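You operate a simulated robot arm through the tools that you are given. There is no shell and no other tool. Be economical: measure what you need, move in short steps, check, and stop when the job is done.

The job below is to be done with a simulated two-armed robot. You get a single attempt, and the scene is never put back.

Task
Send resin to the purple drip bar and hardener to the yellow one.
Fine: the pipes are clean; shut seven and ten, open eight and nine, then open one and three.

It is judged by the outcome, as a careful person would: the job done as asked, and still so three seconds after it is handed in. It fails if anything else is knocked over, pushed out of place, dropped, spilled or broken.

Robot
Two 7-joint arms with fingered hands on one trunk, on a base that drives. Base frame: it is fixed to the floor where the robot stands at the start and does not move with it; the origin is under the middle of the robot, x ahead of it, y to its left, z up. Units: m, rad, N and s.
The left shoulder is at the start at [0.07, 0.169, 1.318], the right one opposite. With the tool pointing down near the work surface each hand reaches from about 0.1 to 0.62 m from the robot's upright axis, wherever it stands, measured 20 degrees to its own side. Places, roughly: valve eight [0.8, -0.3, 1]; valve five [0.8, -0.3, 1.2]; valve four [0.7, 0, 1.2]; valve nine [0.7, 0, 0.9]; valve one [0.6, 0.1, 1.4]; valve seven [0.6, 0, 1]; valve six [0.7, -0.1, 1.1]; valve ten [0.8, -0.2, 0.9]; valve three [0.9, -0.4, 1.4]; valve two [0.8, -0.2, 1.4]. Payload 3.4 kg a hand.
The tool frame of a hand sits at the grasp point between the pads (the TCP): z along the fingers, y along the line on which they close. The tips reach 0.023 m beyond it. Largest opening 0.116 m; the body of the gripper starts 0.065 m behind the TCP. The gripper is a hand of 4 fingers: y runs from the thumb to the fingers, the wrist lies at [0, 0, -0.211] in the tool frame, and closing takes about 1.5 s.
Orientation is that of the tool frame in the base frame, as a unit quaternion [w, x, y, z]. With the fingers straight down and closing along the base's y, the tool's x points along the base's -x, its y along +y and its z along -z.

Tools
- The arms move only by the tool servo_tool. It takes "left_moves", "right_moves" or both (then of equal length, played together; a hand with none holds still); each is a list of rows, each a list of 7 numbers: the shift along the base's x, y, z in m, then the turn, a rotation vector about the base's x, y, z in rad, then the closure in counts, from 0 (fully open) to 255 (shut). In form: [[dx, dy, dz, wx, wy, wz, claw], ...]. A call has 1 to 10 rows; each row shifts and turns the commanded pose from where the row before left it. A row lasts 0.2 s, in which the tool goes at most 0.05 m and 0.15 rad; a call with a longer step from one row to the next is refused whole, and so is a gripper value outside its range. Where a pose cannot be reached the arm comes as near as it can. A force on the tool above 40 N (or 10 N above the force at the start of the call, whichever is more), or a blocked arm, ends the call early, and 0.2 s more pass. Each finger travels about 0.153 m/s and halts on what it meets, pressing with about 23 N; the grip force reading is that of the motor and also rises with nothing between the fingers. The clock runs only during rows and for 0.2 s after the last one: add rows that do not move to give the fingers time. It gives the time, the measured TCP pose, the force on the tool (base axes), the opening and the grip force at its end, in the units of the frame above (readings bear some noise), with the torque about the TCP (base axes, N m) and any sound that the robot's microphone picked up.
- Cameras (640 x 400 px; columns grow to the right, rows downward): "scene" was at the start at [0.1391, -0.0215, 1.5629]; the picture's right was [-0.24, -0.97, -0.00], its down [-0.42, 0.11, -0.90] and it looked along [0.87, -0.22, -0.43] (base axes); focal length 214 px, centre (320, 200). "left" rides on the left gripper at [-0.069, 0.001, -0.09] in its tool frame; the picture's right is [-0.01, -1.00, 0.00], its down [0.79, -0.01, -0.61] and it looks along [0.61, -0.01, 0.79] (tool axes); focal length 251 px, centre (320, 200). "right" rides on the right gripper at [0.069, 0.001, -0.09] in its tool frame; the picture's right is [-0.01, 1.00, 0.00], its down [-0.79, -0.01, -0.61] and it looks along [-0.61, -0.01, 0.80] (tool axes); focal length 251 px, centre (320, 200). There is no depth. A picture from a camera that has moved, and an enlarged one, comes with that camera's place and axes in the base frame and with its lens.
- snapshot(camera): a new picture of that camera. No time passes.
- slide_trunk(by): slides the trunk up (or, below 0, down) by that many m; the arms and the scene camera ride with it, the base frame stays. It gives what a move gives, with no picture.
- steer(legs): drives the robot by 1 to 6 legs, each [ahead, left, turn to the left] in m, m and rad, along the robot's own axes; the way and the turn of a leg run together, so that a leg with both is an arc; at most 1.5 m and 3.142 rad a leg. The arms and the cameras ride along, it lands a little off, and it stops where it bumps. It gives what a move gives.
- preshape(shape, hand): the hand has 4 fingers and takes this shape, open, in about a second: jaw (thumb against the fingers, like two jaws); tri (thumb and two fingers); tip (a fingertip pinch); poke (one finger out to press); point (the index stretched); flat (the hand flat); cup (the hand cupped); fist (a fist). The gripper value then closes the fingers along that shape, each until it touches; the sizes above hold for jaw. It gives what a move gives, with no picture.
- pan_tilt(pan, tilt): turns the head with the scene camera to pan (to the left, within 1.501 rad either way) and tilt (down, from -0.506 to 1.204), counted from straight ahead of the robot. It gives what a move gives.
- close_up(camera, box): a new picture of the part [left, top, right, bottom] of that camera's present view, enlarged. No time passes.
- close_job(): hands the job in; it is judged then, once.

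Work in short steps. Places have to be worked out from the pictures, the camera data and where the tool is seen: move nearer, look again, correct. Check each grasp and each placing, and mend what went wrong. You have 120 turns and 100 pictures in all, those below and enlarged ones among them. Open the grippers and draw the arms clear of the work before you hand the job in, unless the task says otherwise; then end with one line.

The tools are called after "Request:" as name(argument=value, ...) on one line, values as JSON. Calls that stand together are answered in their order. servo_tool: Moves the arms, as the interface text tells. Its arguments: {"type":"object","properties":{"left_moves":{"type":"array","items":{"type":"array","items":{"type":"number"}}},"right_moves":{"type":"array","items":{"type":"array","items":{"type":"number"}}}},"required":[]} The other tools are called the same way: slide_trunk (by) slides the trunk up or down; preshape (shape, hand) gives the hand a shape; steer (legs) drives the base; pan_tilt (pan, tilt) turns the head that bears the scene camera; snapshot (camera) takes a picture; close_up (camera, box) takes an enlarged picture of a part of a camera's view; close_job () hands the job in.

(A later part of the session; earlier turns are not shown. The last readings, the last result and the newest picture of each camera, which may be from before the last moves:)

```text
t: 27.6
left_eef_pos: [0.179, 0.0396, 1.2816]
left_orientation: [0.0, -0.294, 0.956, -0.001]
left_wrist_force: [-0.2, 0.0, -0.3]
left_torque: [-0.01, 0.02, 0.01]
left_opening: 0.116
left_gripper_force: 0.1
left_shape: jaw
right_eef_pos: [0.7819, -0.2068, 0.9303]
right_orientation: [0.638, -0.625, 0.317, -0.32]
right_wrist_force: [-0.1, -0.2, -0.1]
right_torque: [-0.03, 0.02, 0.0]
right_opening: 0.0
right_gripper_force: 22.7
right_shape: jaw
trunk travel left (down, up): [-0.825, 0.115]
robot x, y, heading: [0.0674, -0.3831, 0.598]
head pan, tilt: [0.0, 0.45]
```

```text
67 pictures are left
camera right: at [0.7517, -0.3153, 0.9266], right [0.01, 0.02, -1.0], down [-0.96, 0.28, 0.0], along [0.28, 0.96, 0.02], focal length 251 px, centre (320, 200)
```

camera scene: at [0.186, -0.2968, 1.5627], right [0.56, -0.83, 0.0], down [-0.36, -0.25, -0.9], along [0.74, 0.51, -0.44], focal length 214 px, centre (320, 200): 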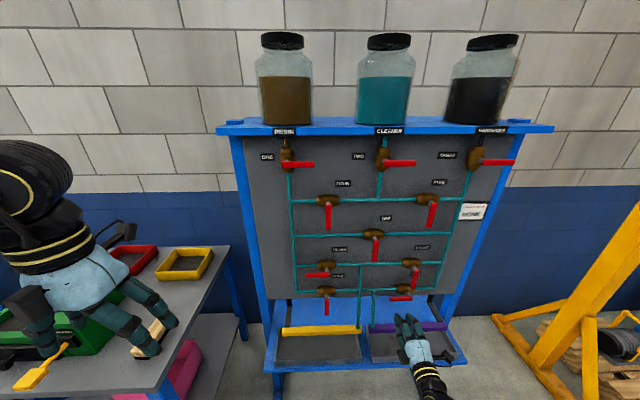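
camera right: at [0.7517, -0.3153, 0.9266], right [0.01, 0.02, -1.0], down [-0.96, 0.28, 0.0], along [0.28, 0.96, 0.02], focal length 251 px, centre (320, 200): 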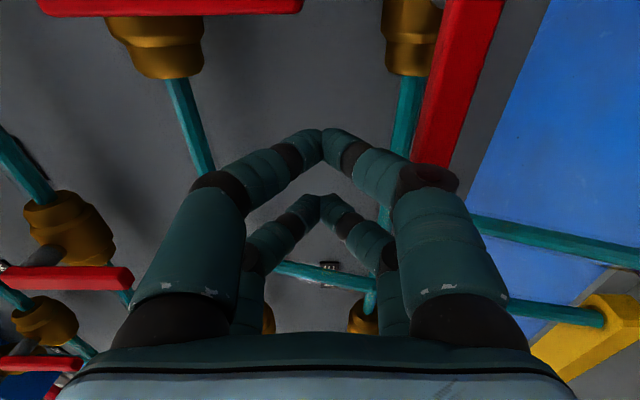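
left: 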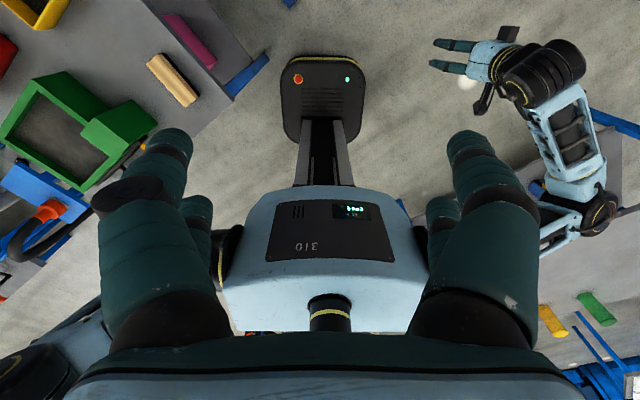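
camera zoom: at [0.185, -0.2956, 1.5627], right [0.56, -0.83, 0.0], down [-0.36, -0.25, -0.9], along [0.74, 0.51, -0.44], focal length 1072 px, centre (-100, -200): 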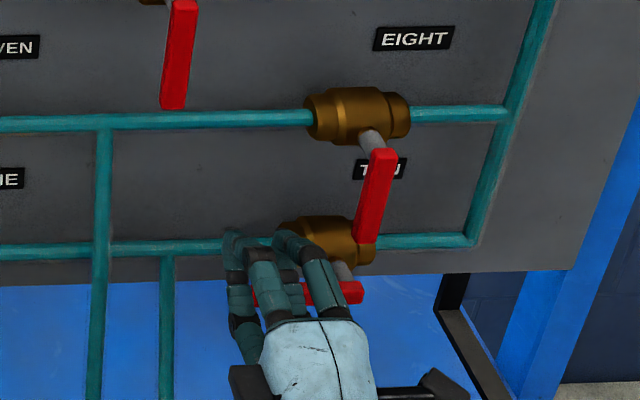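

Tips are just at the lever plane with the lever below them. I go 1 cm deeper and press the lever down through about 45°.

Request:
servo_tool(right_moves=[[0.0172, -0.004, 0, 0, 0, 0, 255], [0, 0, -0.018, 0, 0, 0, 255], [0, 0, -0.018, 0, 0, 0, 255], [-0.0022, 0.0033, -0.0167, 0, 0, 0, 255], [0.0017, -0.0025, -0.017, 0, 0, 0, 255]])

Request:
close_up(camera="scene", box=[340, 240, 468, 320])

Request:
snapshot(camera="right")

```text
t: 28.8
left_eef_pos: [0.178, 0.0383, 1.2826]
left_orientation: [0.0, -0.295, 0.955, -0.001]
left_wrist_force: [0.5, 1.2, 0.5]
left_torque: [0.01, -0.04, 0.0]
left_opening: 0.1161
left_gripper_force: 0.0
left_shape: jaw
right_eef_pos: [0.7977, -0.2157, 0.923]
right_orientation: [0.637, -0.625, 0.317, -0.321]
right_wrist_force: [0.2, 0.0, -0.9]
right_torque: [0.0, 0.03, 0.0]
right_opening: 0.0
right_gripper_force: 23.6
right_shape: jaw
right hand out of reach, approached as far as the arm can: row 2, 3, 4, 5
trunk travel left (down, up): [-0.825, 0.115]
robot x, y, heading: [0.0668, -0.379, 0.597]
head pan, tilt: [0.0, 0.45]
```

```text
5.00 times, centred on (404, 280) of scene
camera zoom: at [0.1843, -0.2972, 1.5629], right [0.56, -0.83, 0.0], down [-0.36, -0.24, -0.9], along [0.74, 0.51, -0.44], focal length 1072 px, centre (-100, -200)
```

zoom: 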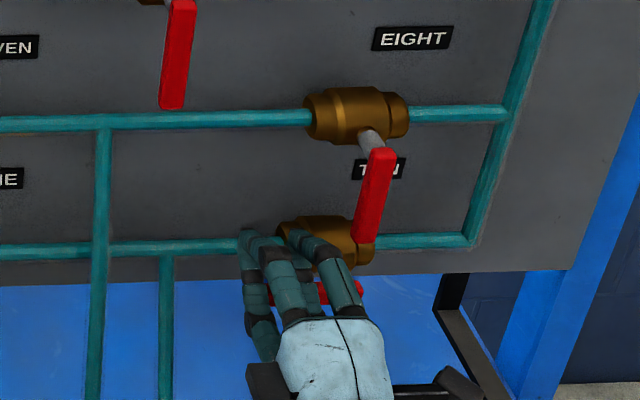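

```text
65 pictures are left
camera right: at [0.7657, -0.3238, 0.9191], right [0.01, 0.02, -1.0], down [-0.96, 0.28, 0.0], along [0.28, 0.96, 0.02], focal length 251 px, centre (320, 200)
```

right: 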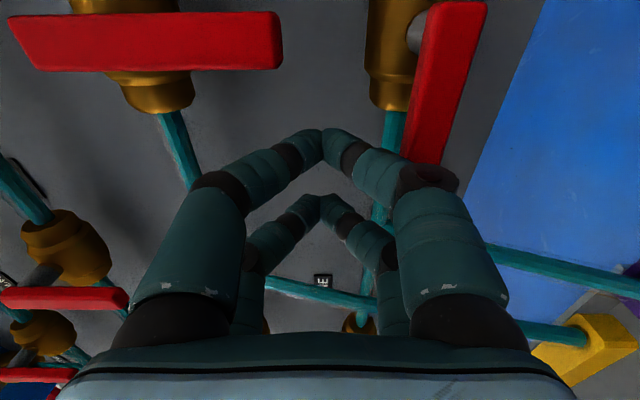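

The arm is at full stretch because the shoulder is high above the work. I retreat, lower the trunk by 0.3 m, and raise the hand accordingly before re-approaching.

Request:
servo_tool(right_moves=[[-0.033, -0.0225, 0, 0, 0, 0, 255], [-0.033, -0.0225, 0, 0, 0, 0, 255], [-0.033, -0.0225, 0.01, 0, 0, 0, 255]])

Request:
servo_tool(right_moves=[[-0.033, -0.0225, 0.01, 0, 0, 0, 255], [0, 0, 0.04, 0, 0, 0, 255], [0, 0, 0.04, 0, 0, 0, 255], [0, 0, 0.04, 0, 0, 0, 255], [0, 0, 0.04, 0, 0, 0, 255], [0, 0, 0.02, 0, 0, 0, 255]])

Request:
slide_trunk(by=-0.2)

Request:
snapshot(camera="scene")

```text
t: 29.6
left_eef_pos: [0.1766, 0.038, 1.2818]
left_orientation: [0.001, -0.296, 0.955, 0.0]
left_wrist_force: [-0.3, 0.2, 0.5]
left_torque: [0.0, 0.0, 0.02]
left_opening: 0.1158
left_gripper_force: 0.0
left_shape: jaw
right_eef_pos: [0.6988, -0.2834, 0.933]
right_orientation: [0.636, -0.626, 0.318, -0.32]
right_wrist_force: [0.3, -0.3, 0.0]
right_torque: [-0.01, 0.01, -0.02]
right_opening: 0.0
right_gripper_force: 23.1
right_shape: jaw
trunk travel left (down, up): [-0.825, 0.115]
robot x, y, heading: [0.066, -0.3791, 0.595]
head pan, tilt: [0.0, 0.45]
```

```text
t: 31.0
left_eef_pos: [0.1778, 0.0382, 1.2816]
left_orientation: [0.001, -0.295, 0.956, -0.001]
left_wrist_force: [0.0, 1.0, 0.6]
left_torque: [-0.01, -0.02, -0.02]
left_opening: 0.1159
left_gripper_force: 0.1
left_shape: jaw
right_eef_pos: [0.6655, -0.3048, 1.1193]
right_orientation: [0.637, -0.625, 0.317, -0.321]
right_wrist_force: [-0.4, -0.3, -0.5]
right_torque: [0.03, 0.01, 0.01]
right_opening: 0.0001
right_gripper_force: 22.5
right_shape: jaw
trunk travel left (down, up): [-0.825, 0.115]
robot x, y, heading: [0.0702, -0.3727, 0.597]
head pan, tilt: [0.0, 0.45]
```

```text
t: 33.2
left_eef_pos: [0.1776, 0.0383, 1.0822]
left_orientation: [0.0, -0.295, 0.956, 0.0]
left_wrist_force: [0.5, 0.0, -0.6]
left_torque: [0.01, 0.01, 0.0]
left_opening: 0.1161
left_gripper_force: 0.0
left_shape: jaw
right_eef_pos: [0.6652, -0.3053, 0.9212]
right_orientation: [0.637, -0.625, 0.317, -0.32]
right_wrist_force: [0.4, 0.5, -0.1]
right_torque: [0.04, -0.01, -0.02]
right_opening: 0.0
right_gripper_force: 23.1
right_shape: jaw
trunk travel left (down, up): [-0.625, 0.315]
robot x, y, heading: [0.0677, -0.3811, 0.6]
head pan, tilt: [0.0, 0.45]
```

```text
64 pictures are left
camera scene: at [0.184, -0.2973, 1.3629], right [0.56, -0.83, 0.0], down [-0.36, -0.24, -0.9], along [0.74, 0.51, -0.44], focal length 214 px, centre (320, 200)
```

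scene: 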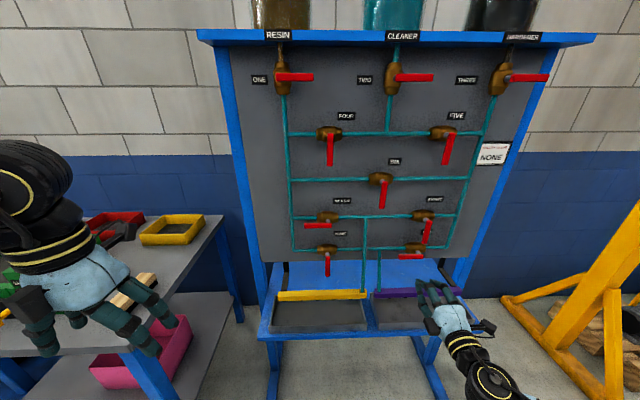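

With the trunk lower, I go in again above lever ten and press down.

Request:
servo_tool(right_moves=[[0.0337, 0.0229, 0.001, 0, 0, 0, 255], [0.0337, 0.0229, 0.001, 0, 0, 0, 255], [0.0337, 0.0229, 0, 0, 0, 0, 255], [0.034, 0.0235, 0, 0, 0, 0, 255], [0, 0, -0.015, 0, 0, 0, 255], [-0.0007, 0.001, -0.015, 0, 0, 0, 255], [-0.0022, 0.0033, -0.0167, 0, 0, 0, 255], [0.0017, -0.0025, -0.017, 0, 0, 0, 255]])

Request:
close_up(camera="scene", box=[350, 200, 478, 280])

Request:
snapshot(camera="right")

```text
t: 35.0
left_eef_pos: [0.1778, 0.0372, 1.0826]
left_orientation: [0.001, -0.295, 0.955, -0.001]
left_wrist_force: [-0.1, -0.2, 0.2]
left_torque: [0.02, 0.0, -0.02]
left_opening: 0.116
left_gripper_force: 0.1
left_shape: jaw
right_eef_pos: [0.7999, -0.2125, 0.8592]
right_orientation: [0.637, -0.625, 0.317, -0.32]
right_wrist_force: [-0.9, -0.5, 1.2]
right_torque: [-0.01, 0.02, -0.02]
right_opening: 0.0
right_gripper_force: 22.7
right_shape: jaw
trunk travel left (down, up): [-0.625, 0.315]
robot x, y, heading: [0.0692, -0.382, 0.599]
head pan, tilt: [0.0, 0.45]
```

```text
5.00 times, centred on (414, 240) of scene
camera zoom: at [0.1841, -0.2973, 1.3629], right [0.56, -0.83, 0.0], down [-0.36, -0.24, -0.9], along [0.74, 0.51, -0.44], focal length 1072 px, centre (-150, 0)
```

zoom: 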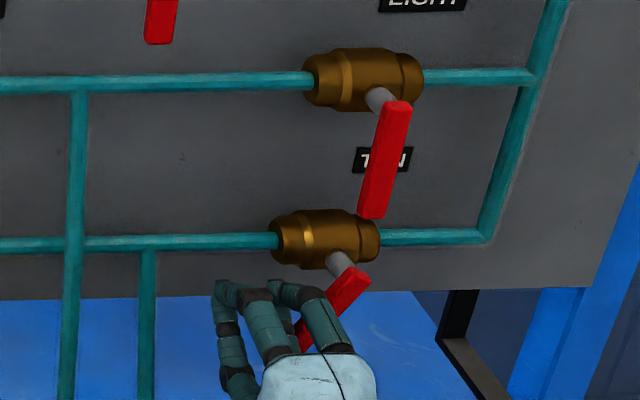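

```text
62 pictures are left
camera right: at [0.7686, -0.3209, 0.8551], right [0.01, 0.02, -1.0], down [-0.96, 0.28, 0.0], along [0.28, 0.96, 0.02], focal length 251 px, centre (320, 200)
```

right: 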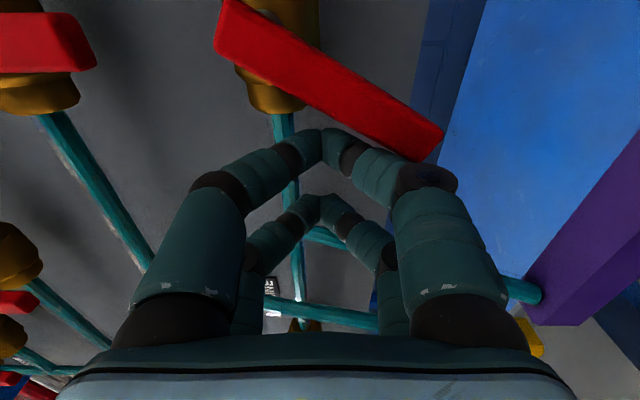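

The lever turned about 45° with negligible force. I continue the arc down and to the right.

Request:
servo_tool(right_moves=[[0.0051, -0.0074, -0.0145, 0, 0, 0, 255], [0.0079, -0.0116, -0.008, 0, 0, 0, 255], [0.0045, -0.0066, 0, 0, 0, 0, 255]])

Request:
close_up(camera="scene", box=[350, 200, 478, 280])

Request:
snapshot(camera="right")

```text
t: 35.8
left_eef_pos: [0.176, 0.0408, 1.0809]
left_orientation: [0.001, -0.295, 0.956, -0.001]
left_wrist_force: [0.6, 0.3, 0.9]
left_torque: [-0.01, 0.01, 0.02]
left_opening: 0.1158
left_gripper_force: 0.1
left_shape: jaw
right_eef_pos: [0.8164, -0.2339, 0.8368]
right_orientation: [0.637, -0.627, 0.316, -0.32]
right_wrist_force: [-5.2, 5.8, -3.1]
right_torque: [0.05, 0.05, -0.02]
right_opening: 0.0
right_gripper_force: 23.2
right_shape: jaw
trunk travel left (down, up): [-0.625, 0.315]
robot x, y, heading: [0.0679, -0.3773, 0.6]
head pan, tilt: [0.0, 0.45]
```

```text
5.00 times, centred on (414, 240) of scene
camera zoom: at [0.1826, -0.2944, 1.3628], right [0.56, -0.83, 0.0], down [-0.36, -0.25, -0.9], along [0.74, 0.51, -0.44], focal length 1072 px, centre (-150, 0)
```

zoom: 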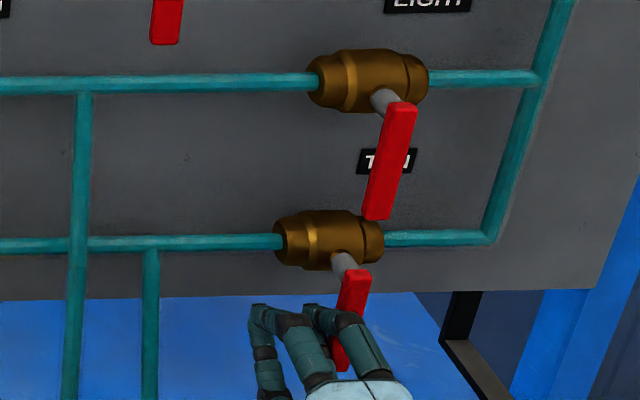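

```text
60 pictures are left
camera right: at [0.7858, -0.3421, 0.8331], right [0.01, 0.02, -1.0], down [-0.96, 0.28, 0.0], along [0.28, 0.96, 0.02], focal length 251 px, centre (320, 200)
```

right: 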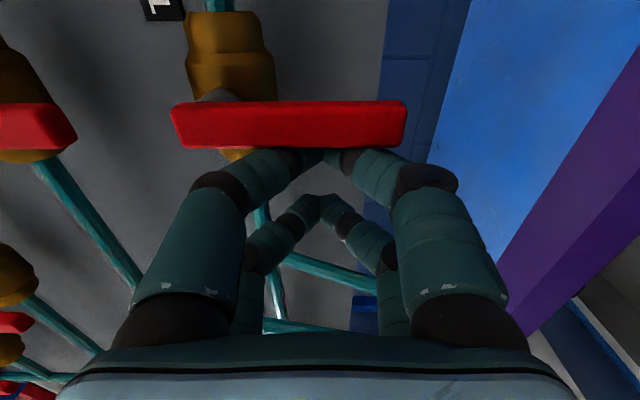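

Valve ten is shut (lever vertical, seated at its stop). I back the hand off and drive left about 0.28 m for seven and nine.

Request:
servo_tool(right_moves=[[-0.0056, 0.0083, 0, 0, 0, 0, 255], [-0.033, -0.0225, 0, 0, 0, 0, 255], [-0.033, -0.0225, 0.01, 0, 0, 0, 255], [-0.033, -0.0225, 0.02, 0, 0, 0, 255], [-0.033, -0.0225, 0.03, 0, 0, 0, 255], [-0.016, -0.0112, 0.04, 0, 0, 0, 255], [0, 0, 0.04, 0, 0, 0, 255], [0, 0, 0.04, 0, 0, 0, 255]])

Request:
steer(legs=[[0, 0.28, 0]])

Request:
snapshot(camera="scene")

```text
t: 37.6
left_eef_pos: [0.1768, 0.0379, 1.0809]
left_orientation: [0.001, -0.295, 0.956, -0.001]
left_wrist_force: [-0.2, -0.2, 0.4]
left_torque: [-0.04, -0.02, 0.02]
left_opening: 0.1159
left_gripper_force: 0.0
left_shape: jaw
right_eef_pos: [0.6626, -0.3303, 1.0176]
right_orientation: [0.637, -0.625, 0.317, -0.321]
right_wrist_force: [-0.5, -0.5, 0.6]
right_torque: [0.0, 0.04, 0.0]
right_opening: 0.0
right_gripper_force: 23.0
right_shape: jaw
trunk travel left (down, up): [-0.625, 0.315]
robot x, y, heading: [0.0659, -0.3789, 0.6]
head pan, tilt: [0.0, 0.45]
```

```text
t: 39.5
left_eef_pos: [0.0201, 0.2694, 1.0824]
left_orientation: [0.001, -0.295, 0.955, 0.0]
left_wrist_force: [0.5, 0.0, 0.3]
left_torque: [0.0, -0.01, 0.02]
left_opening: 0.1159
left_gripper_force: 0.1
left_shape: jaw
right_eef_pos: [0.5044, -0.0987, 1.0165]
right_orientation: [0.637, -0.625, 0.317, -0.321]
right_wrist_force: [-0.5, -0.2, 0.7]
right_torque: [0.0, 0.03, 0.02]
right_opening: 0.0
right_gripper_force: 23.2
right_shape: jaw
trunk travel left (down, up): [-0.625, 0.315]
robot x, y, heading: [-0.0913, -0.1447, 0.601]
head pan, tilt: [0.0, 0.45]
```

```text
59 pictures are left
camera scene: at [0.0266, -0.0662, 1.3629], right [0.56, -0.83, 0.0], down [-0.36, -0.25, -0.9], along [0.74, 0.51, -0.44], focal length 214 px, centre (320, 200)
```

scene: 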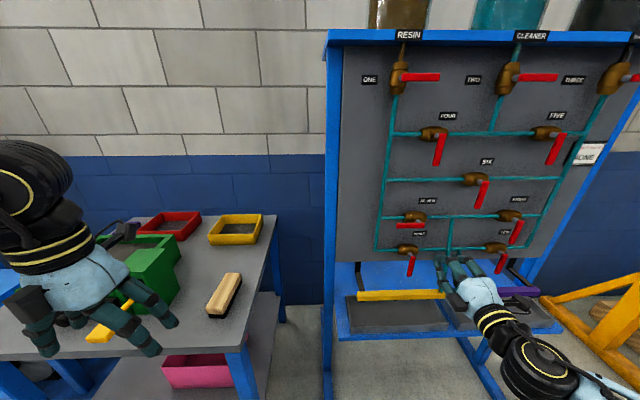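

Driven. I take a close look at seven and nine for refined positions from the new standpoint.

Request:
close_up(camera="scene", box=[370, 195, 498, 275])

Request:
snapshot(camera="right")

```text
5.00 times, centred on (434, 235) of scene
camera zoom: at [0.0266, -0.0662, 1.3629], right [0.56, -0.83, 0.0], down [-0.36, -0.25, -0.9], along [0.74, 0.51, -0.44], focal length 1072 px, centre (-250, 25)
```

zoom: 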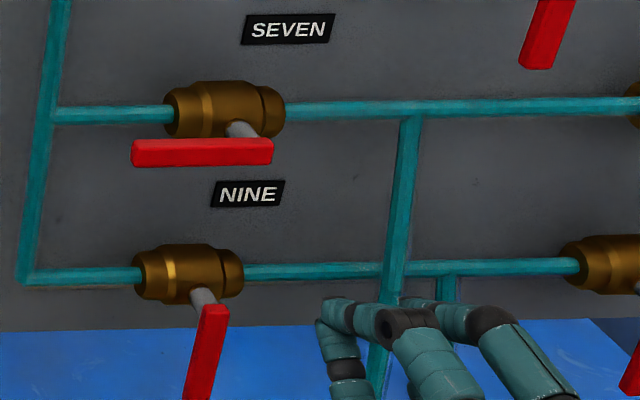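

```text
57 pictures are left
camera right: at [0.4736, -0.2069, 1.0129], right [0.01, 0.02, -1.0], down [-0.96, 0.28, 0.0], along [0.28, 0.96, 0.02], focal length 251 px, centre (320, 200)
```

right: 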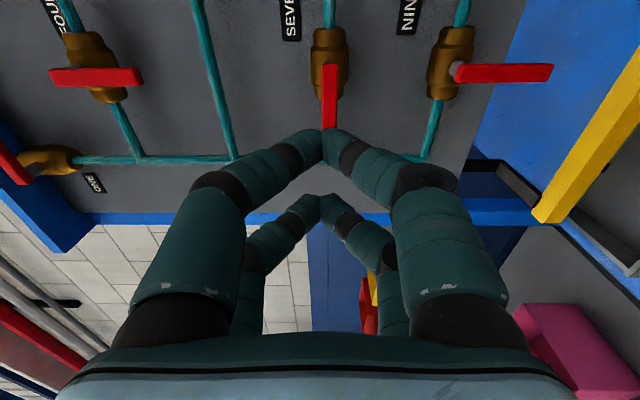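

Seven's lever is confirmed at z≈1.002, pivot L≈-0.378. I approach above it, then sweep it down and right in one arc.

Request:
servo_tool(right_moves=[[-0.0152, 0.0223, 0.011, 0, 0, 0, 255], [-0.0152, 0.0223, 0.011, 0, 0, 0, 255], [0.0298, 0.0202, 0, 0, 0, 0, 255], [0.0298, 0.0202, 0, 0, 0, 0, 255], [0.0298, 0.0202, 0, 0, 0, 0, 255], [0.0298, 0.0202, 0, 0, 0, 0, 255], [0.0298, 0.0202, 0, 0, 0, 0, 255]])

Request:
snapshot(camera="right")

Request:
close_up(camera="scene", box=[370, 195, 498, 275])

```text
t: 41.1
left_eef_pos: [0.0178, 0.2689, 1.0823]
left_orientation: [0.002, -0.295, 0.955, -0.001]
left_wrist_force: [-0.2, 0.1, 0.7]
left_torque: [-0.01, -0.03, 0.01]
left_opening: 0.1162
left_gripper_force: 0.1
left_shape: jaw
right_eef_pos: [0.6207, 0.0483, 1.0405]
right_orientation: [0.638, -0.625, 0.316, -0.321]
right_wrist_force: [-2.3, -0.7, 1.9]
right_torque: [-0.06, 0.1, -0.08]
right_opening: 0.0001
right_gripper_force: 23.2
right_shape: jaw
trunk travel left (down, up): [-0.625, 0.315]
robot x, y, heading: [-0.0876, -0.1443, 0.6]
head pan, tilt: [0.0, 0.45]
```

```text
56 pictures are left
camera right: at [0.5887, -0.061, 1.0377], right [0.01, 0.02, -1.0], down [-0.96, 0.28, 0.0], along [0.28, 0.96, 0.02], focal length 251 px, centre (320, 200)
```

right: 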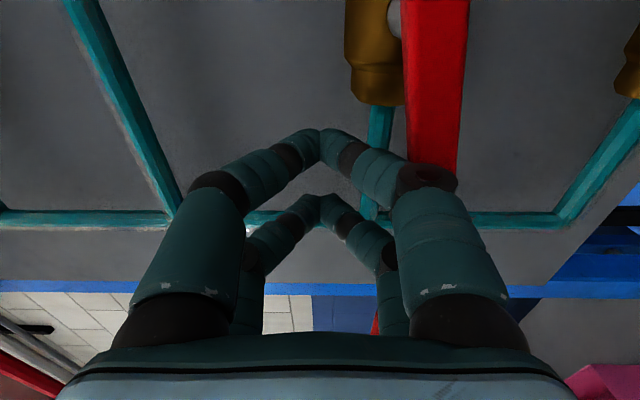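

```text
5.00 times, centred on (434, 235) of scene
camera zoom: at [0.0243, -0.066, 1.3631], right [0.56, -0.83, 0.0], down [-0.36, -0.25, -0.9], along [0.74, 0.51, -0.43], focal length 1072 px, centre (-250, 25)
```

zoom: 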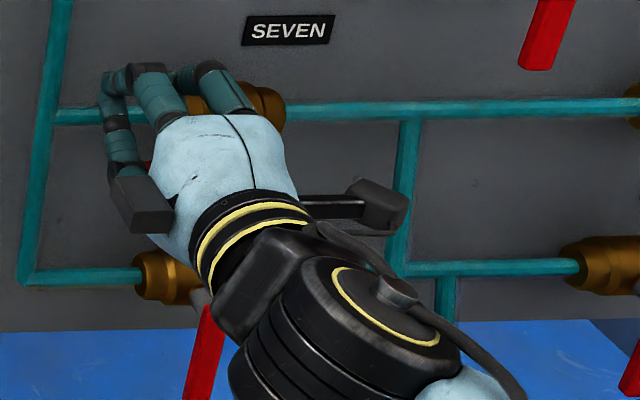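

A slight touch of the knuckle on the lever face: I back off 5 mm and make the downward sweep.

Request:
servo_tool(right_moves=[[-0.005, -0.0034, 0, 0, 0, 0, 255], [0, 0, -0.02, 0, 0, 0, 255], [-0.0018, 0.0027, -0.019, 0, 0, 0, 255], [0.0022, -0.0033, -0.0185, 0, 0, 0, 255], [0.006, -0.0088, -0.0156, 0, 0, 0, 255], [0.0089, -0.0131, -0.0103, 0, 0, 0, 255], [0.0045, -0.0066, 0, 0, 0, 0, 255]])

Request:
snapshot(camera="right")

Request:
close_up(camera="scene", box=[370, 195, 498, 275])

```text
t: 42.8
left_eef_pos: [0.0168, 0.2723, 1.0816]
left_orientation: [0.001, -0.296, 0.955, -0.002]
left_wrist_force: [0.0, 0.5, 0.4]
left_torque: [-0.05, 0.01, 0.0]
left_opening: 0.1158
left_gripper_force: 0.1
left_shape: jaw
right_eef_pos: [0.6353, 0.0193, 0.9555]
right_orientation: [0.637, -0.626, 0.316, -0.319]
right_wrist_force: [-5.9, 6.5, -2.1]
right_torque: [0.06, 0.04, -0.07]
right_opening: 0.0002
right_gripper_force: 22.9
right_shape: jaw
trunk travel left (down, up): [-0.625, 0.315]
robot x, y, heading: [-0.0898, -0.1467, 0.6]
head pan, tilt: [0.0, 0.45]
```

```text
54 pictures are left
camera right: at [0.6045, -0.0907, 0.952], right [0.01, 0.02, -1.0], down [-0.96, 0.28, 0.0], along [0.28, 0.96, 0.02], focal length 251 px, centre (320, 200)
```

right: 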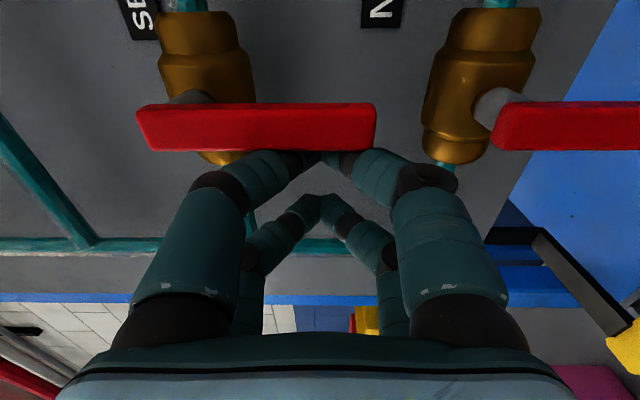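

```text
5.00 times, centred on (434, 235) of scene
camera zoom: at [0.0242, -0.0626, 1.3628], right [0.56, -0.83, 0.0], down [-0.36, -0.25, -0.9], along [0.74, 0.51, -0.44], focal length 1072 px, centre (-250, 25)
```

zoom: 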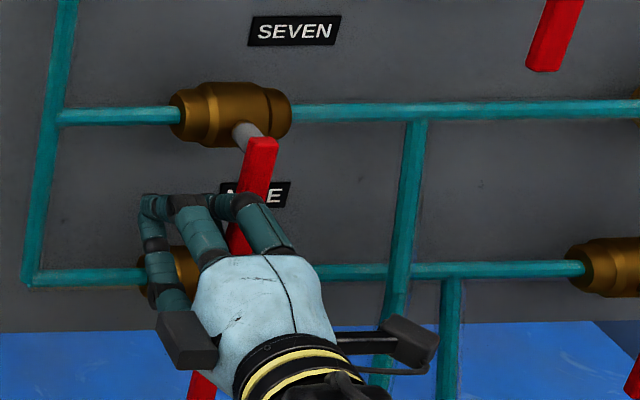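

Seven is shut and seated. I retreat and move the hand to the right-hand side of nine's lever, in front of the panel.

Request:
servo_tool(right_moves=[[-0.0045, 0.0066, 0, 0, 0, 0, 255], [-0.0306, -0.0208, 0, 0, 0, 0, 255], [-0.0306, -0.0208, 0, 0, 0, 0, 255], [-0.0306, -0.0208, 0, 0, 0, 0, 255], [0.0143, -0.0211, -0.03, 0, 0, 0, 255], [0.0143, -0.0211, -0.03, 0, 0, 0, 255], [0.0143, -0.0211, -0.03, 0, 0, 0, 255], [0.0143, -0.0211, -0.03, 0, 0, 0, 255]])

Request:
snapshot(camera="right")

Request:
close_up(camera="scene", box=[370, 195, 498, 275])

```text
t: 44.5
left_eef_pos: [0.0191, 0.2694, 1.0817]
left_orientation: [0.001, -0.296, 0.955, 0.0]
left_wrist_force: [0.5, -0.5, 0.4]
left_torque: [0.0, 0.0, 0.02]
left_opening: 0.1157
left_gripper_force: 0.0
left_shape: jaw
right_eef_pos: [0.5984, -0.125, 0.8339]
right_orientation: [0.637, -0.625, 0.318, -0.32]
right_wrist_force: [-0.1, -0.1, -0.3]
right_torque: [0.02, -0.03, -0.04]
right_opening: 0.0
right_gripper_force: 23.0
right_shape: jaw
trunk travel left (down, up): [-0.625, 0.315]
robot x, y, heading: [-0.0889, -0.1478, 0.594]
head pan, tilt: [0.0, 0.45]
```

```text
52 pictures are left
camera right: at [0.5678, -0.2336, 0.8308], right [0.01, 0.02, -1.0], down [-0.96, 0.28, 0.0], along [0.28, 0.96, 0.02], focal length 251 px, centre (320, 200)
```

right: 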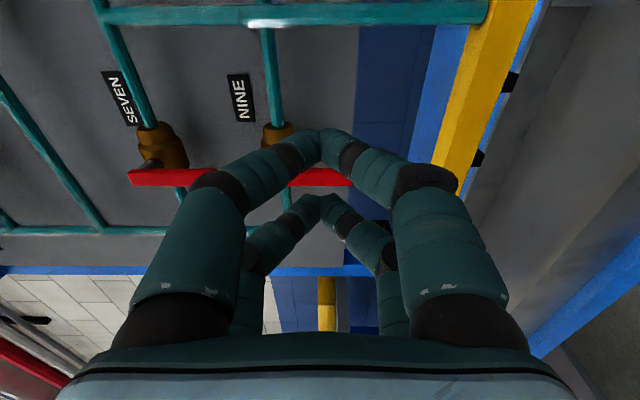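

```text
5.00 times, centred on (434, 235) of scene
camera zoom: at [0.0273, -0.0662, 1.3629], right [0.56, -0.83, 0.0], down [-0.36, -0.25, -0.9], along [0.74, 0.51, -0.44], focal length 1072 px, centre (-250, 25)
```

zoom: 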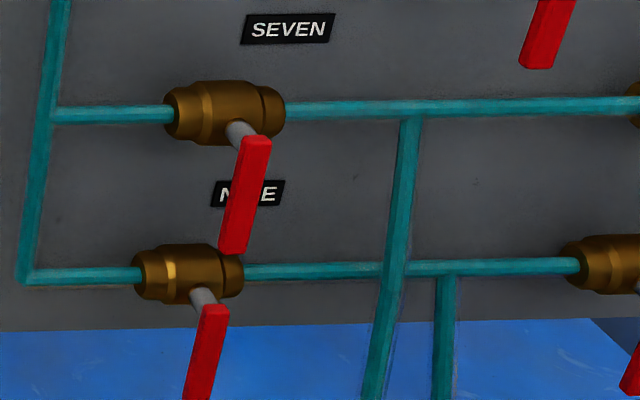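

Seven is clearly shut, and the bar/pipe clearances are fine. I slide in to the right of nine's lever.

Request:
servo_tool(right_moves=[[0.0234, 0.0159, -0.0022, 0, 0, 0, 255], [0.0234, 0.0159, -0.0022, 0, 0, 0, 255], [0.0234, 0.0159, -0.0022, 0, 0, 0, 255], [0.0225, 0.0153, -0.0022, 0, 0, 0, 255]])

Request:
snapshot(camera="right")

```text
t: 45.5
left_eef_pos: [0.0202, 0.2706, 1.0813]
left_orientation: [0.0, -0.295, 0.955, 0.0]
left_wrist_force: [0.4, -0.2, 0.2]
left_torque: [-0.01, 0.01, 0.0]
left_opening: 0.1161
left_gripper_force: 0.2
left_shape: jaw
right_eef_pos: [0.6914, -0.0608, 0.8232]
right_orientation: [0.637, -0.626, 0.317, -0.319]
right_wrist_force: [0.4, 1.1, -0.3]
right_torque: [-0.03, 0.03, 0.02]
right_opening: 0.0002
right_gripper_force: 22.5
right_shape: jaw
trunk travel left (down, up): [-0.625, 0.315]
robot x, y, heading: [-0.0906, -0.1461, 0.597]
head pan, tilt: [0.0, 0.45]
```

```text
50 pictures are left
camera right: at [0.6604, -0.1699, 0.8206], right [0.01, 0.02, -1.0], down [-0.96, 0.28, 0.0], along [0.28, 0.96, 0.02], focal length 251 px, centre (320, 200)
```

right: 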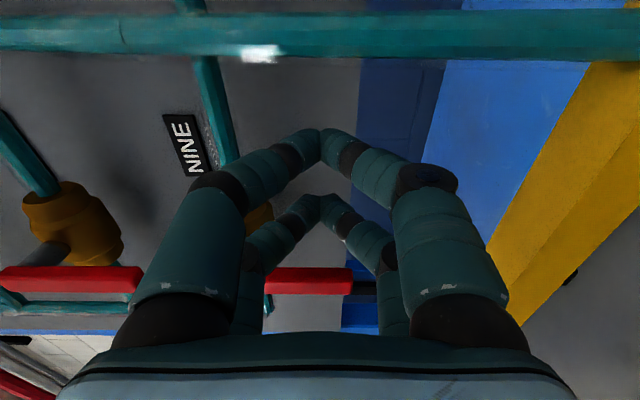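

In place, with the lever to the left of the prongs. Now I sweep it left and up.

Request:
servo_tool(right_moves=[[-0.0112, 0.0165, 0.002, 0, 0, 0, 255], [-0.0105, 0.0154, -0.0035, 0, 0, 0, 255], [-0.0104, 0.0153, 0.004, 0, 0, 0, 255], [-0.0088, 0.0129, 0.0107, 0, 0, 0, 255], [-0.0058, 0.0085, 0.0158, 0, 0, 0, 255], [0, 0, 0.008, 0, 0, 0, 255]])

Request:
snapshot(camera="right")

Request:
close_up(camera="scene", box=[370, 195, 498, 275])

```text
t: 46.8
left_eef_pos: [0.0198, 0.2686, 1.0817]
left_orientation: [0.001, -0.294, 0.956, 0.0]
left_wrist_force: [-0.6, 0.2, -1.1]
left_torque: [0.01, -0.01, 0.0]
left_opening: 0.1159
left_gripper_force: 0.1
left_shape: jaw
right_eef_pos: [0.6438, 0.0006, 0.8457]
right_orientation: [-0.631, 0.631, -0.322, 0.317]
right_wrist_force: [-2.5, -7.0, -12.4]
right_torque: [0.4, 0.05, -0.09]
right_opening: 0.0
right_gripper_force: 23.8
right_shape: jaw
trunk travel left (down, up): [-0.625, 0.315]
robot x, y, heading: [-0.0903, -0.1494, 0.594]
head pan, tilt: [0.0, 0.45]
stopped in row 6 (right hand): the force on the tool passed its limit at 42 N (the readings are from after the stop); the commanded pose is now the measured one
```

```text
49 pictures are left
camera right: at [0.6128, -0.1065, 0.8444], right [-0.01, 0.01, -1.0], down [-0.96, 0.28, 0.01], along [0.28, 0.96, 0.01], focal length 251 px, centre (320, 200)
```

right: 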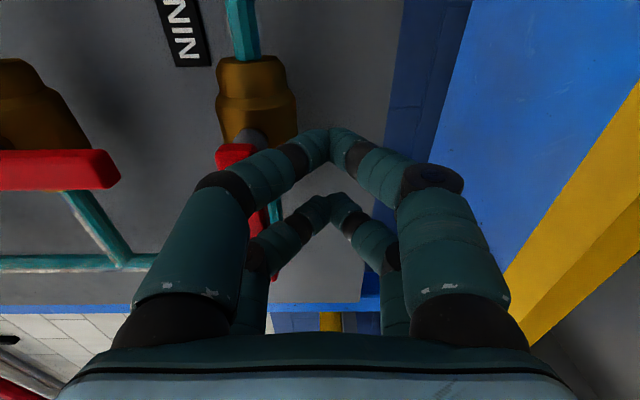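

```text
5.00 times, centred on (434, 235) of scene
camera zoom: at [0.027, -0.0669, 1.3629], right [0.56, -0.83, 0.0], down [-0.36, -0.24, -0.9], along [0.74, 0.51, -0.44], focal length 1072 px, centre (-250, 25)
```

zoom: 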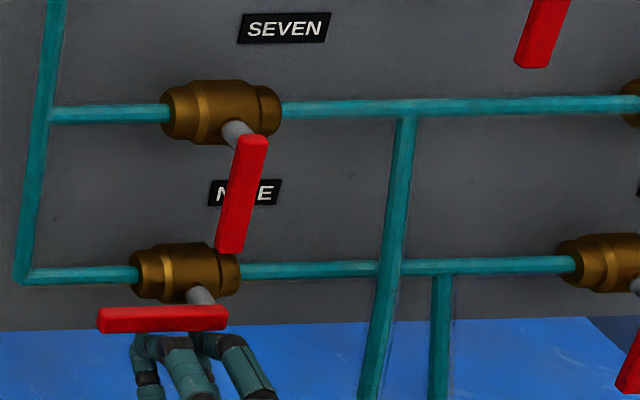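

Nine is open (lever along the pipe, pressed to its stop). I retreat and drive back right for eight.

Request:
servo_tool(right_moves=[[0, 0, -0.012, 0, 0, 0, 255], [-0.033, -0.0225, 0, 0, 0, 0, 255], [-0.033, -0.0225, 0, 0, 0, 0, 255], [-0.033, -0.0225, 0, 0, 0, 0, 255], [-0.033, -0.0225, 0.02, 0, 0, 0, 255], [-0.02, -0.014, 0.04, 0, 0, 0, 255]])

Request:
steer(legs=[[0, -0.29, 0]])

Request:
snapshot(camera="right")

Request:
snapshot(camera="scene")

```text
t: 48.2
left_eef_pos: [0.0191, 0.2695, 1.082]
left_orientation: [0.001, -0.294, 0.956, -0.001]
left_wrist_force: [-0.5, 0.4, -0.4]
left_torque: [-0.01, 0.01, -0.02]
left_opening: 0.1159
left_gripper_force: 0.0
left_shape: jaw
right_eef_pos: [0.4908, -0.0993, 0.8966]
right_orientation: [0.633, -0.629, 0.319, -0.318]
right_wrist_force: [0.2, 0.2, -0.2]
right_torque: [-0.02, -0.01, 0.03]
right_opening: 0.0
right_gripper_force: 22.7
right_shape: jaw
trunk travel left (down, up): [-0.625, 0.315]
robot x, y, heading: [-0.0891, -0.1522, 0.594]
head pan, tilt: [0.0, 0.45]
```

```text
t: 50.2
left_eef_pos: [0.1837, 0.0301, 1.0824]
left_orientation: [0.002, -0.291, 0.957, -0.001]
left_wrist_force: [-0.1, 0.3, -0.8]
left_torque: [-0.01, 0.02, 0.0]
left_opening: 0.1161
left_gripper_force: 0.0
left_shape: jaw
right_eef_pos: [0.6524, -0.3407, 0.8965]
right_orientation: [0.632, -0.628, 0.322, -0.32]
right_wrist_force: [0.3, 0.6, 0.3]
right_torque: [0.0, -0.01, 0.0]
right_opening: 0.0
right_gripper_force: 23.3
right_shape: jaw
trunk travel left (down, up): [-0.625, 0.315]
robot x, y, heading: [0.0742, -0.3862, 0.592]
head pan, tilt: [0.0, 0.45]
```

```text
47 pictures are left
camera right: at [0.6214, -0.4498, 0.8934], right [0.0, 0.01, -1.0], down [-0.96, 0.29, 0.01], along [0.29, 0.96, 0.01], focal length 251 px, centre (320, 200)
```

right: 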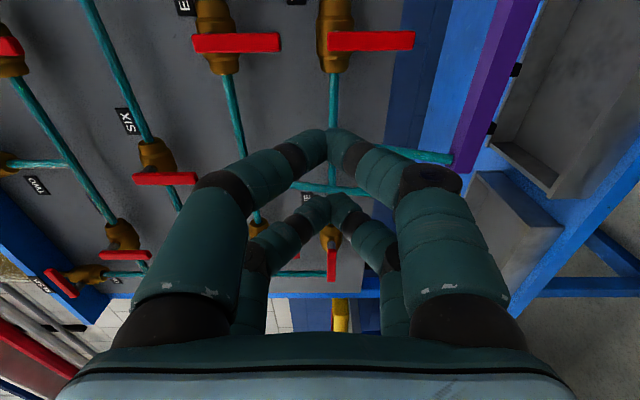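

```text
46 pictures are left
camera scene: at [0.188, -0.3057, 1.3629], right [0.56, -0.83, 0.0], down [-0.36, -0.24, -0.9], along [0.75, 0.5, -0.44], focal length 214 px, centre (320, 200)
```

scene: 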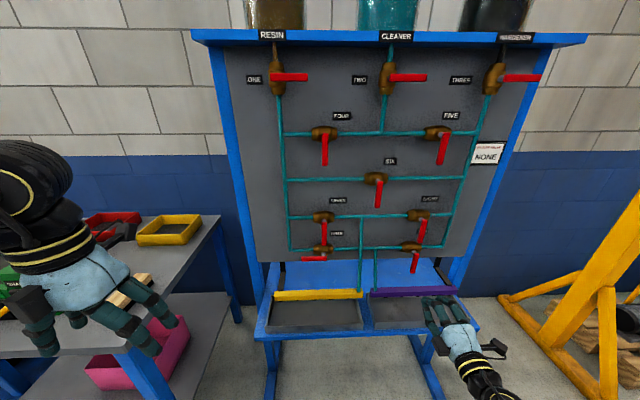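

Eight's lever found at L≈-0.683, z from 1.00 down to 0.93. I move to its right-hand side and slide in.

Request:
servo_tool(right_moves=[[0.0178, -0.0262, 0.0212, 0, 0, 0, 255], [0.0178, -0.0262, 0.0212, 0, 0, 0, 255], [0.0178, -0.0262, 0.0212, 0, 0, 0, 255], [0.0314, 0.0214, 0, 0, 0, 0, 255], [0.0314, 0.0214, 0, 0, 0, 0, 255], [0.0314, 0.0214, 0, 0, 0, 0, 255], [0.0314, 0.0214, 0, 0, 0, 0, 255], [0.0305, 0.0208, 0, 0, 0, 0, 255]])

Request:
snapshot(camera="right")

Request:
close_up(camera="scene", box=[350, 190, 478, 270])

```text
t: 52.0
left_eef_pos: [0.1849, 0.0313, 1.0819]
left_orientation: [0.0, -0.292, 0.957, -0.001]
left_wrist_force: [0.5, 0.1, -0.1]
left_torque: [0.03, 0.01, -0.02]
left_opening: 0.1159
left_gripper_force: 0.1
left_shape: jaw
right_eef_pos: [0.864, -0.3125, 0.9569]
right_orientation: [0.632, -0.629, 0.321, -0.32]
right_wrist_force: [0.0, 0.0, 1.0]
right_torque: [0.0, 0.01, -0.03]
right_opening: 0.0
right_gripper_force: 22.6
right_shape: jaw
trunk travel left (down, up): [-0.625, 0.315]
robot x, y, heading: [0.0716, -0.3838, 0.593]
head pan, tilt: [0.0, 0.45]
```

```text
45 pictures are left
camera right: at [0.8324, -0.4215, 0.9553], right [0.0, 0.01, -1.0], down [-0.96, 0.29, 0.01], along [0.29, 0.96, 0.01], focal length 251 px, centre (320, 200)
```

right: 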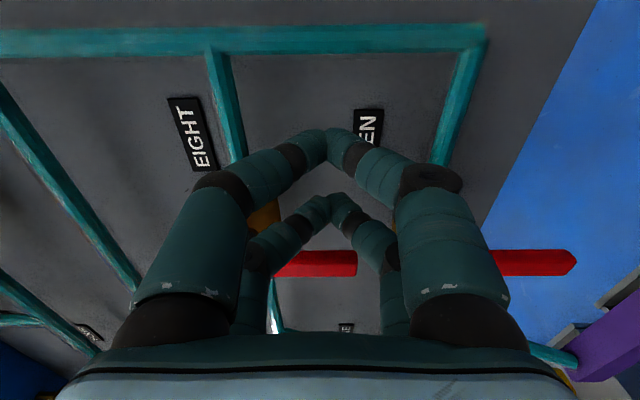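

```text
5.00 times, centred on (414, 230) of scene
camera zoom: at [0.1889, -0.3046, 1.3627], right [0.56, -0.83, 0.0], down [-0.36, -0.24, -0.9], along [0.75, 0.5, -0.44], focal length 1072 px, centre (-150, 50)
```

zoom: 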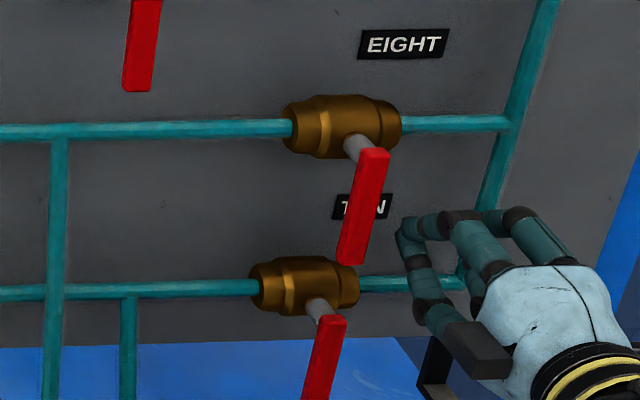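

Positioned right of eight's lever. I sweep left and up.

Request:
servo_tool(right_moves=[[-0.0118, 0.0174, 0.001, 0, 0, 0, 255], [-0.0105, 0.0154, -0.0035, 0, 0, 0, 255], [-0.0104, 0.0153, 0.004, 0, 0, 0, 255], [-0.0088, 0.0129, 0.0107, 0, 0, 0, 255], [-0.0058, 0.0085, 0.0158, 0, 0, 0, 255], [0, 0, 0.005, 0, 0, 0, 255]])

Request:
snapshot(camera="right")

Request:
close_up(camera="scene", box=[350, 190, 478, 270])

```text
t: 53.4
left_eef_pos: [0.187, 0.028, 1.0813]
left_orientation: [-0.001, -0.292, 0.956, 0.001]
left_wrist_force: [0.1, -0.4, 0.4]
left_torque: [0.02, 0.01, 0.0]
left_opening: 0.116
left_gripper_force: 0.1
left_shape: jaw
right_eef_pos: [0.8155, -0.2448, 0.9865]
right_orientation: [-0.63, 0.631, -0.324, 0.317]
right_wrist_force: [-14.0, -10.8, -30.5]
right_torque: [0.23, 0.01, -0.08]
right_opening: 0.0
right_gripper_force: 23.1
right_shape: jaw
trunk travel left (down, up): [-0.625, 0.315]
robot x, y, heading: [0.0671, -0.3876, 0.588]
head pan, tilt: [0.0, 0.45]
```

```text
43 pictures are left
camera right: at [0.7846, -0.3534, 0.9843], right [-0.01, 0.01, -1.0], down [-0.96, 0.29, 0.01], along [0.29, 0.96, 0.01], focal length 251 px, centre (320, 200)
```

right: 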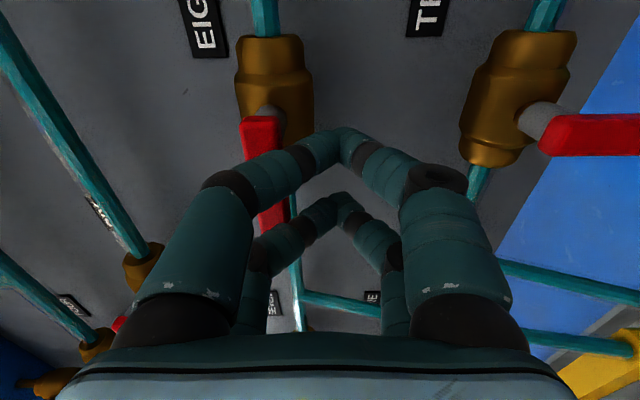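

```text
5.00 times, centred on (414, 230) of scene
camera zoom: at [0.1914, -0.307, 1.362], right [0.56, -0.83, 0.0], down [-0.36, -0.24, -0.9], along [0.75, 0.5, -0.44], focal length 1072 px, centre (-150, 50)
```

zoom: 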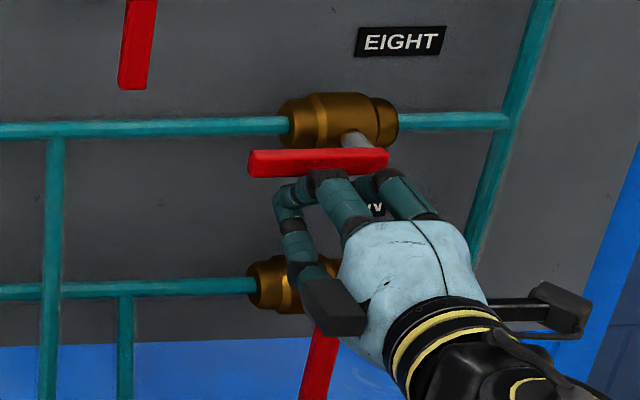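

Eight is open at its stop. I retreat, drive 0.2 m further right and raise the trunk for valve three.

Request:
servo_tool(right_moves=[[0, 0, -0.015, 0, 0, 0, 255], [-0.033, -0.0225, 0, 0, 0, 0, 255], [-0.033, -0.0225, 0, 0, 0, 0, 255], [-0.033, -0.0225, 0, 0, 0, 0, 255], [-0.033, -0.0225, 0, 0, 0, 0, 255], [-0.025, -0.017, 0, 0, 0, 0, 255]])

Request:
steer(legs=[[0, -0.2, 0]])

Request:
slide_trunk(by=0.28)

Request:
snapshot(camera="scene")

```text
t: 54.8
left_eef_pos: [0.1829, 0.0297, 1.0825]
left_orientation: [0.001, -0.291, 0.957, -0.001]
left_wrist_force: [-0.8, -0.2, -0.4]
left_torque: [0.01, 0.02, -0.03]
left_opening: 0.116
left_gripper_force: 0.0
left_shape: jaw
right_eef_pos: [0.655, -0.3509, 0.9768]
right_orientation: [0.633, -0.628, 0.321, -0.32]
right_wrist_force: [0.3, 0.0, -0.6]
right_torque: [0.02, 0.03, -0.03]
right_opening: 0.0
right_gripper_force: 23.5
right_shape: jaw
trunk travel left (down, up): [-0.625, 0.315]
robot x, y, heading: [0.0704, -0.3856, 0.591]
head pan, tilt: [0.0, 0.45]
```

```text
t: 56.4
left_eef_pos: [0.2974, -0.1396, 1.0828]
left_orientation: [0.002, -0.29, 0.957, 0.0]
left_wrist_force: [-0.6, 0.5, 0.6]
left_torque: [0.02, -0.04, 0.02]
left_opening: 0.116
left_gripper_force: 0.0
left_shape: jaw
right_eef_pos: [0.7685, -0.5213, 0.9771]
right_orientation: [0.631, -0.627, 0.323, -0.322]
right_wrist_force: [-0.6, 0.1, -0.3]
right_torque: [0.02, -0.02, 0.01]
right_opening: 0.0002
right_gripper_force: 22.8
right_shape: jaw
trunk travel left (down, up): [-0.625, 0.315]
robot x, y, heading: [0.1826, -0.5595, 0.589]
head pan, tilt: [0.0, 0.45]
```

```text
t: 59.2
left_eef_pos: [0.2972, -0.1397, 1.3617]
left_orientation: [0.001, -0.29, 0.957, -0.001]
left_wrist_force: [0.8, 0.5, -0.8]
left_torque: [-0.02, -0.01, 0.0]
left_opening: 0.1158
left_gripper_force: 0.0
left_shape: jaw
right_eef_pos: [0.7694, -0.5208, 1.2575]
right_orientation: [0.632, -0.627, 0.322, -0.322]
right_wrist_force: [0.1, -0.3, 0.1]
right_torque: [-0.05, -0.04, 0.0]
right_opening: 0.0
right_gripper_force: 22.8
right_shape: jaw
trunk travel left (down, up): [-0.905, 0.035]
robot x, y, heading: [0.1828, -0.5505, 0.585]
head pan, tilt: [0.0, 0.45]
```

```text
41 pictures are left
camera scene: at [0.301, -0.4747, 1.6429], right [0.55, -0.83, 0.0], down [-0.36, -0.24, -0.9], along [0.75, 0.5, -0.44], focal length 214 px, centre (320, 200)
```

scene: 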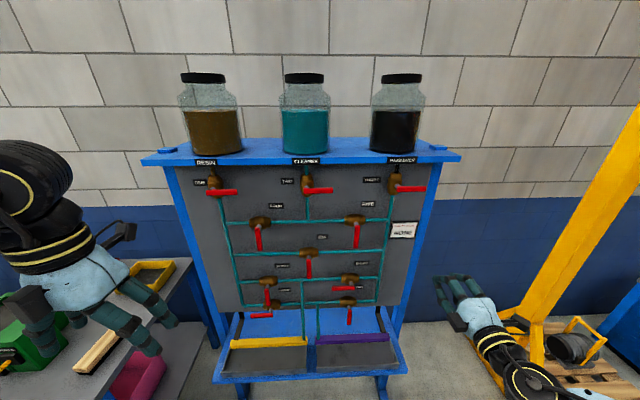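

I take a close look at valve three for a refined position.

Request:
close_up(camera="scene", box=[340, 140, 468, 220])

Request:
snapshot(camera="right")

```text
5.00 times, centred on (404, 180) of scene
camera zoom: at [0.301, -0.4747, 1.6429], right [0.55, -0.83, 0.0], down [-0.36, -0.24, -0.9], along [0.75, 0.5, -0.44], focal length 1072 px, centre (-100, 300)
```

zoom: 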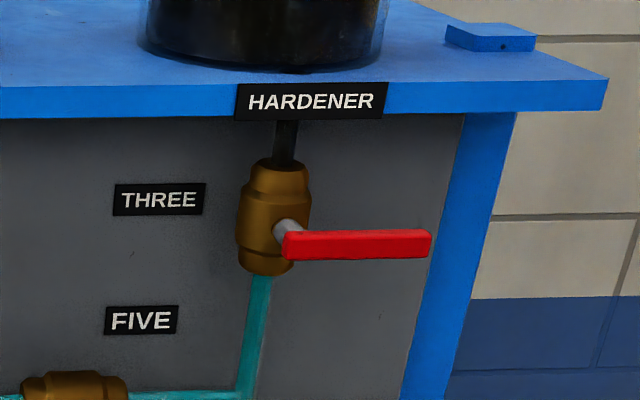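

```text
39 pictures are left
camera right: at [0.7369, -0.6302, 1.2545], right [0.0, 0.01, -1.0], down [-0.96, 0.29, 0.01], along [0.29, 0.96, 0.01], focal length 251 px, centre (320, 200)
```

right: 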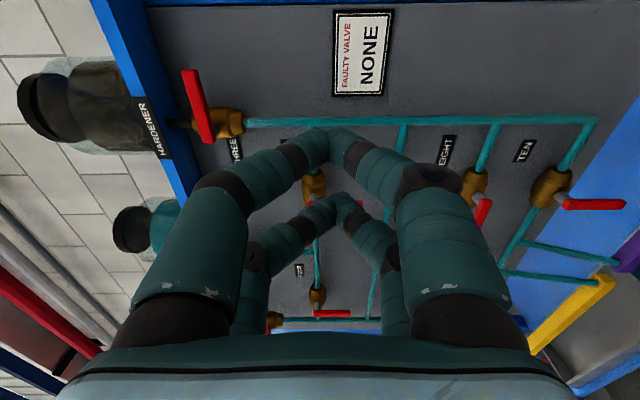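

Three's lever is at z≈1.403 running right from L≈-0.79. I raise the hand above its lever level and slide in, stopping short to check against the shelf overhang.

Request:
servo_tool(right_moves=[[-0.0011, 0.0013, 0.0431, 0, 0, 0, 255], [-0.0011, 0.0013, 0.0431, 0, 0, 0, 255], [-0.0011, 0.0013, 0.0431, 0, 0, 0, 255], [0, 0, 0.0431, 0, 0, 0, 255], [0.0289, 0.0197, 0, 0, 0, 0, 255], [0.0289, 0.0197, 0, 0, 0, 0, 255], [0.0289, 0.0197, 0, 0, 0, 0, 255]])

Request:
snapshot(camera="right")

Request:
close_up(camera="scene", box=[340, 140, 468, 220])

```text
t: 60.9
left_eef_pos: [0.2973, -0.1371, 1.3608]
left_orientation: [0.001, -0.289, 0.957, -0.002]
left_wrist_force: [0.3, -0.6, -1.1]
left_torque: [-0.01, -0.02, 0.03]
left_opening: 0.116
left_gripper_force: 0.0
left_shape: jaw
right_eef_pos: [0.8539, -0.4532, 1.4283]
right_orientation: [0.632, -0.628, 0.322, -0.321]
right_wrist_force: [0.4, 1.1, -1.0]
right_torque: [0.0, 0.04, 0.0]
right_opening: 0.0002
right_gripper_force: 22.4
right_shape: jaw
trunk travel left (down, up): [-0.905, 0.035]
robot x, y, heading: [0.1841, -0.5566, 0.583]
head pan, tilt: [0.0, 0.45]
```

```text
38 pictures are left
camera right: at [0.8211, -0.5628, 1.4267], right [0.0, 0.01, -1.0], down [-0.96, 0.29, 0.01], along [0.29, 0.96, 0.01], focal length 251 px, centre (320, 200)
```

right: 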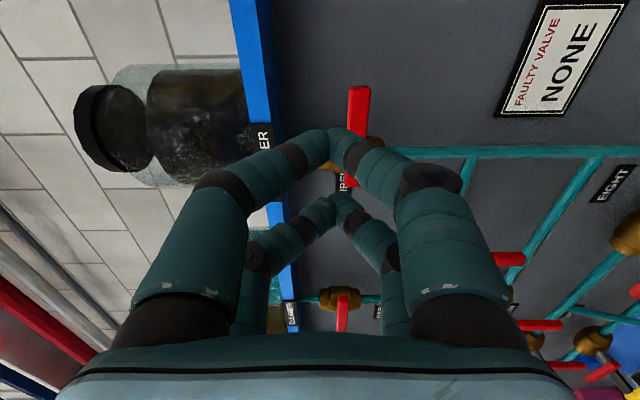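

```text
5.00 times, centred on (404, 180) of scene
camera zoom: at [0.3004, -0.472, 1.6427], right [0.55, -0.83, 0.0], down [-0.36, -0.24, -0.9], along [0.75, 0.5, -0.44], focal length 1072 px, centre (-100, 300)
```

zoom: 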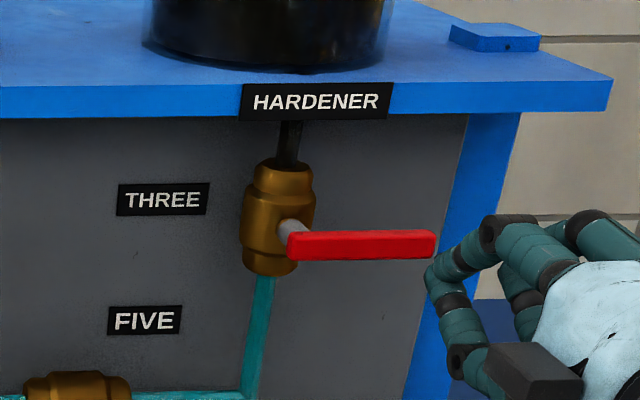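

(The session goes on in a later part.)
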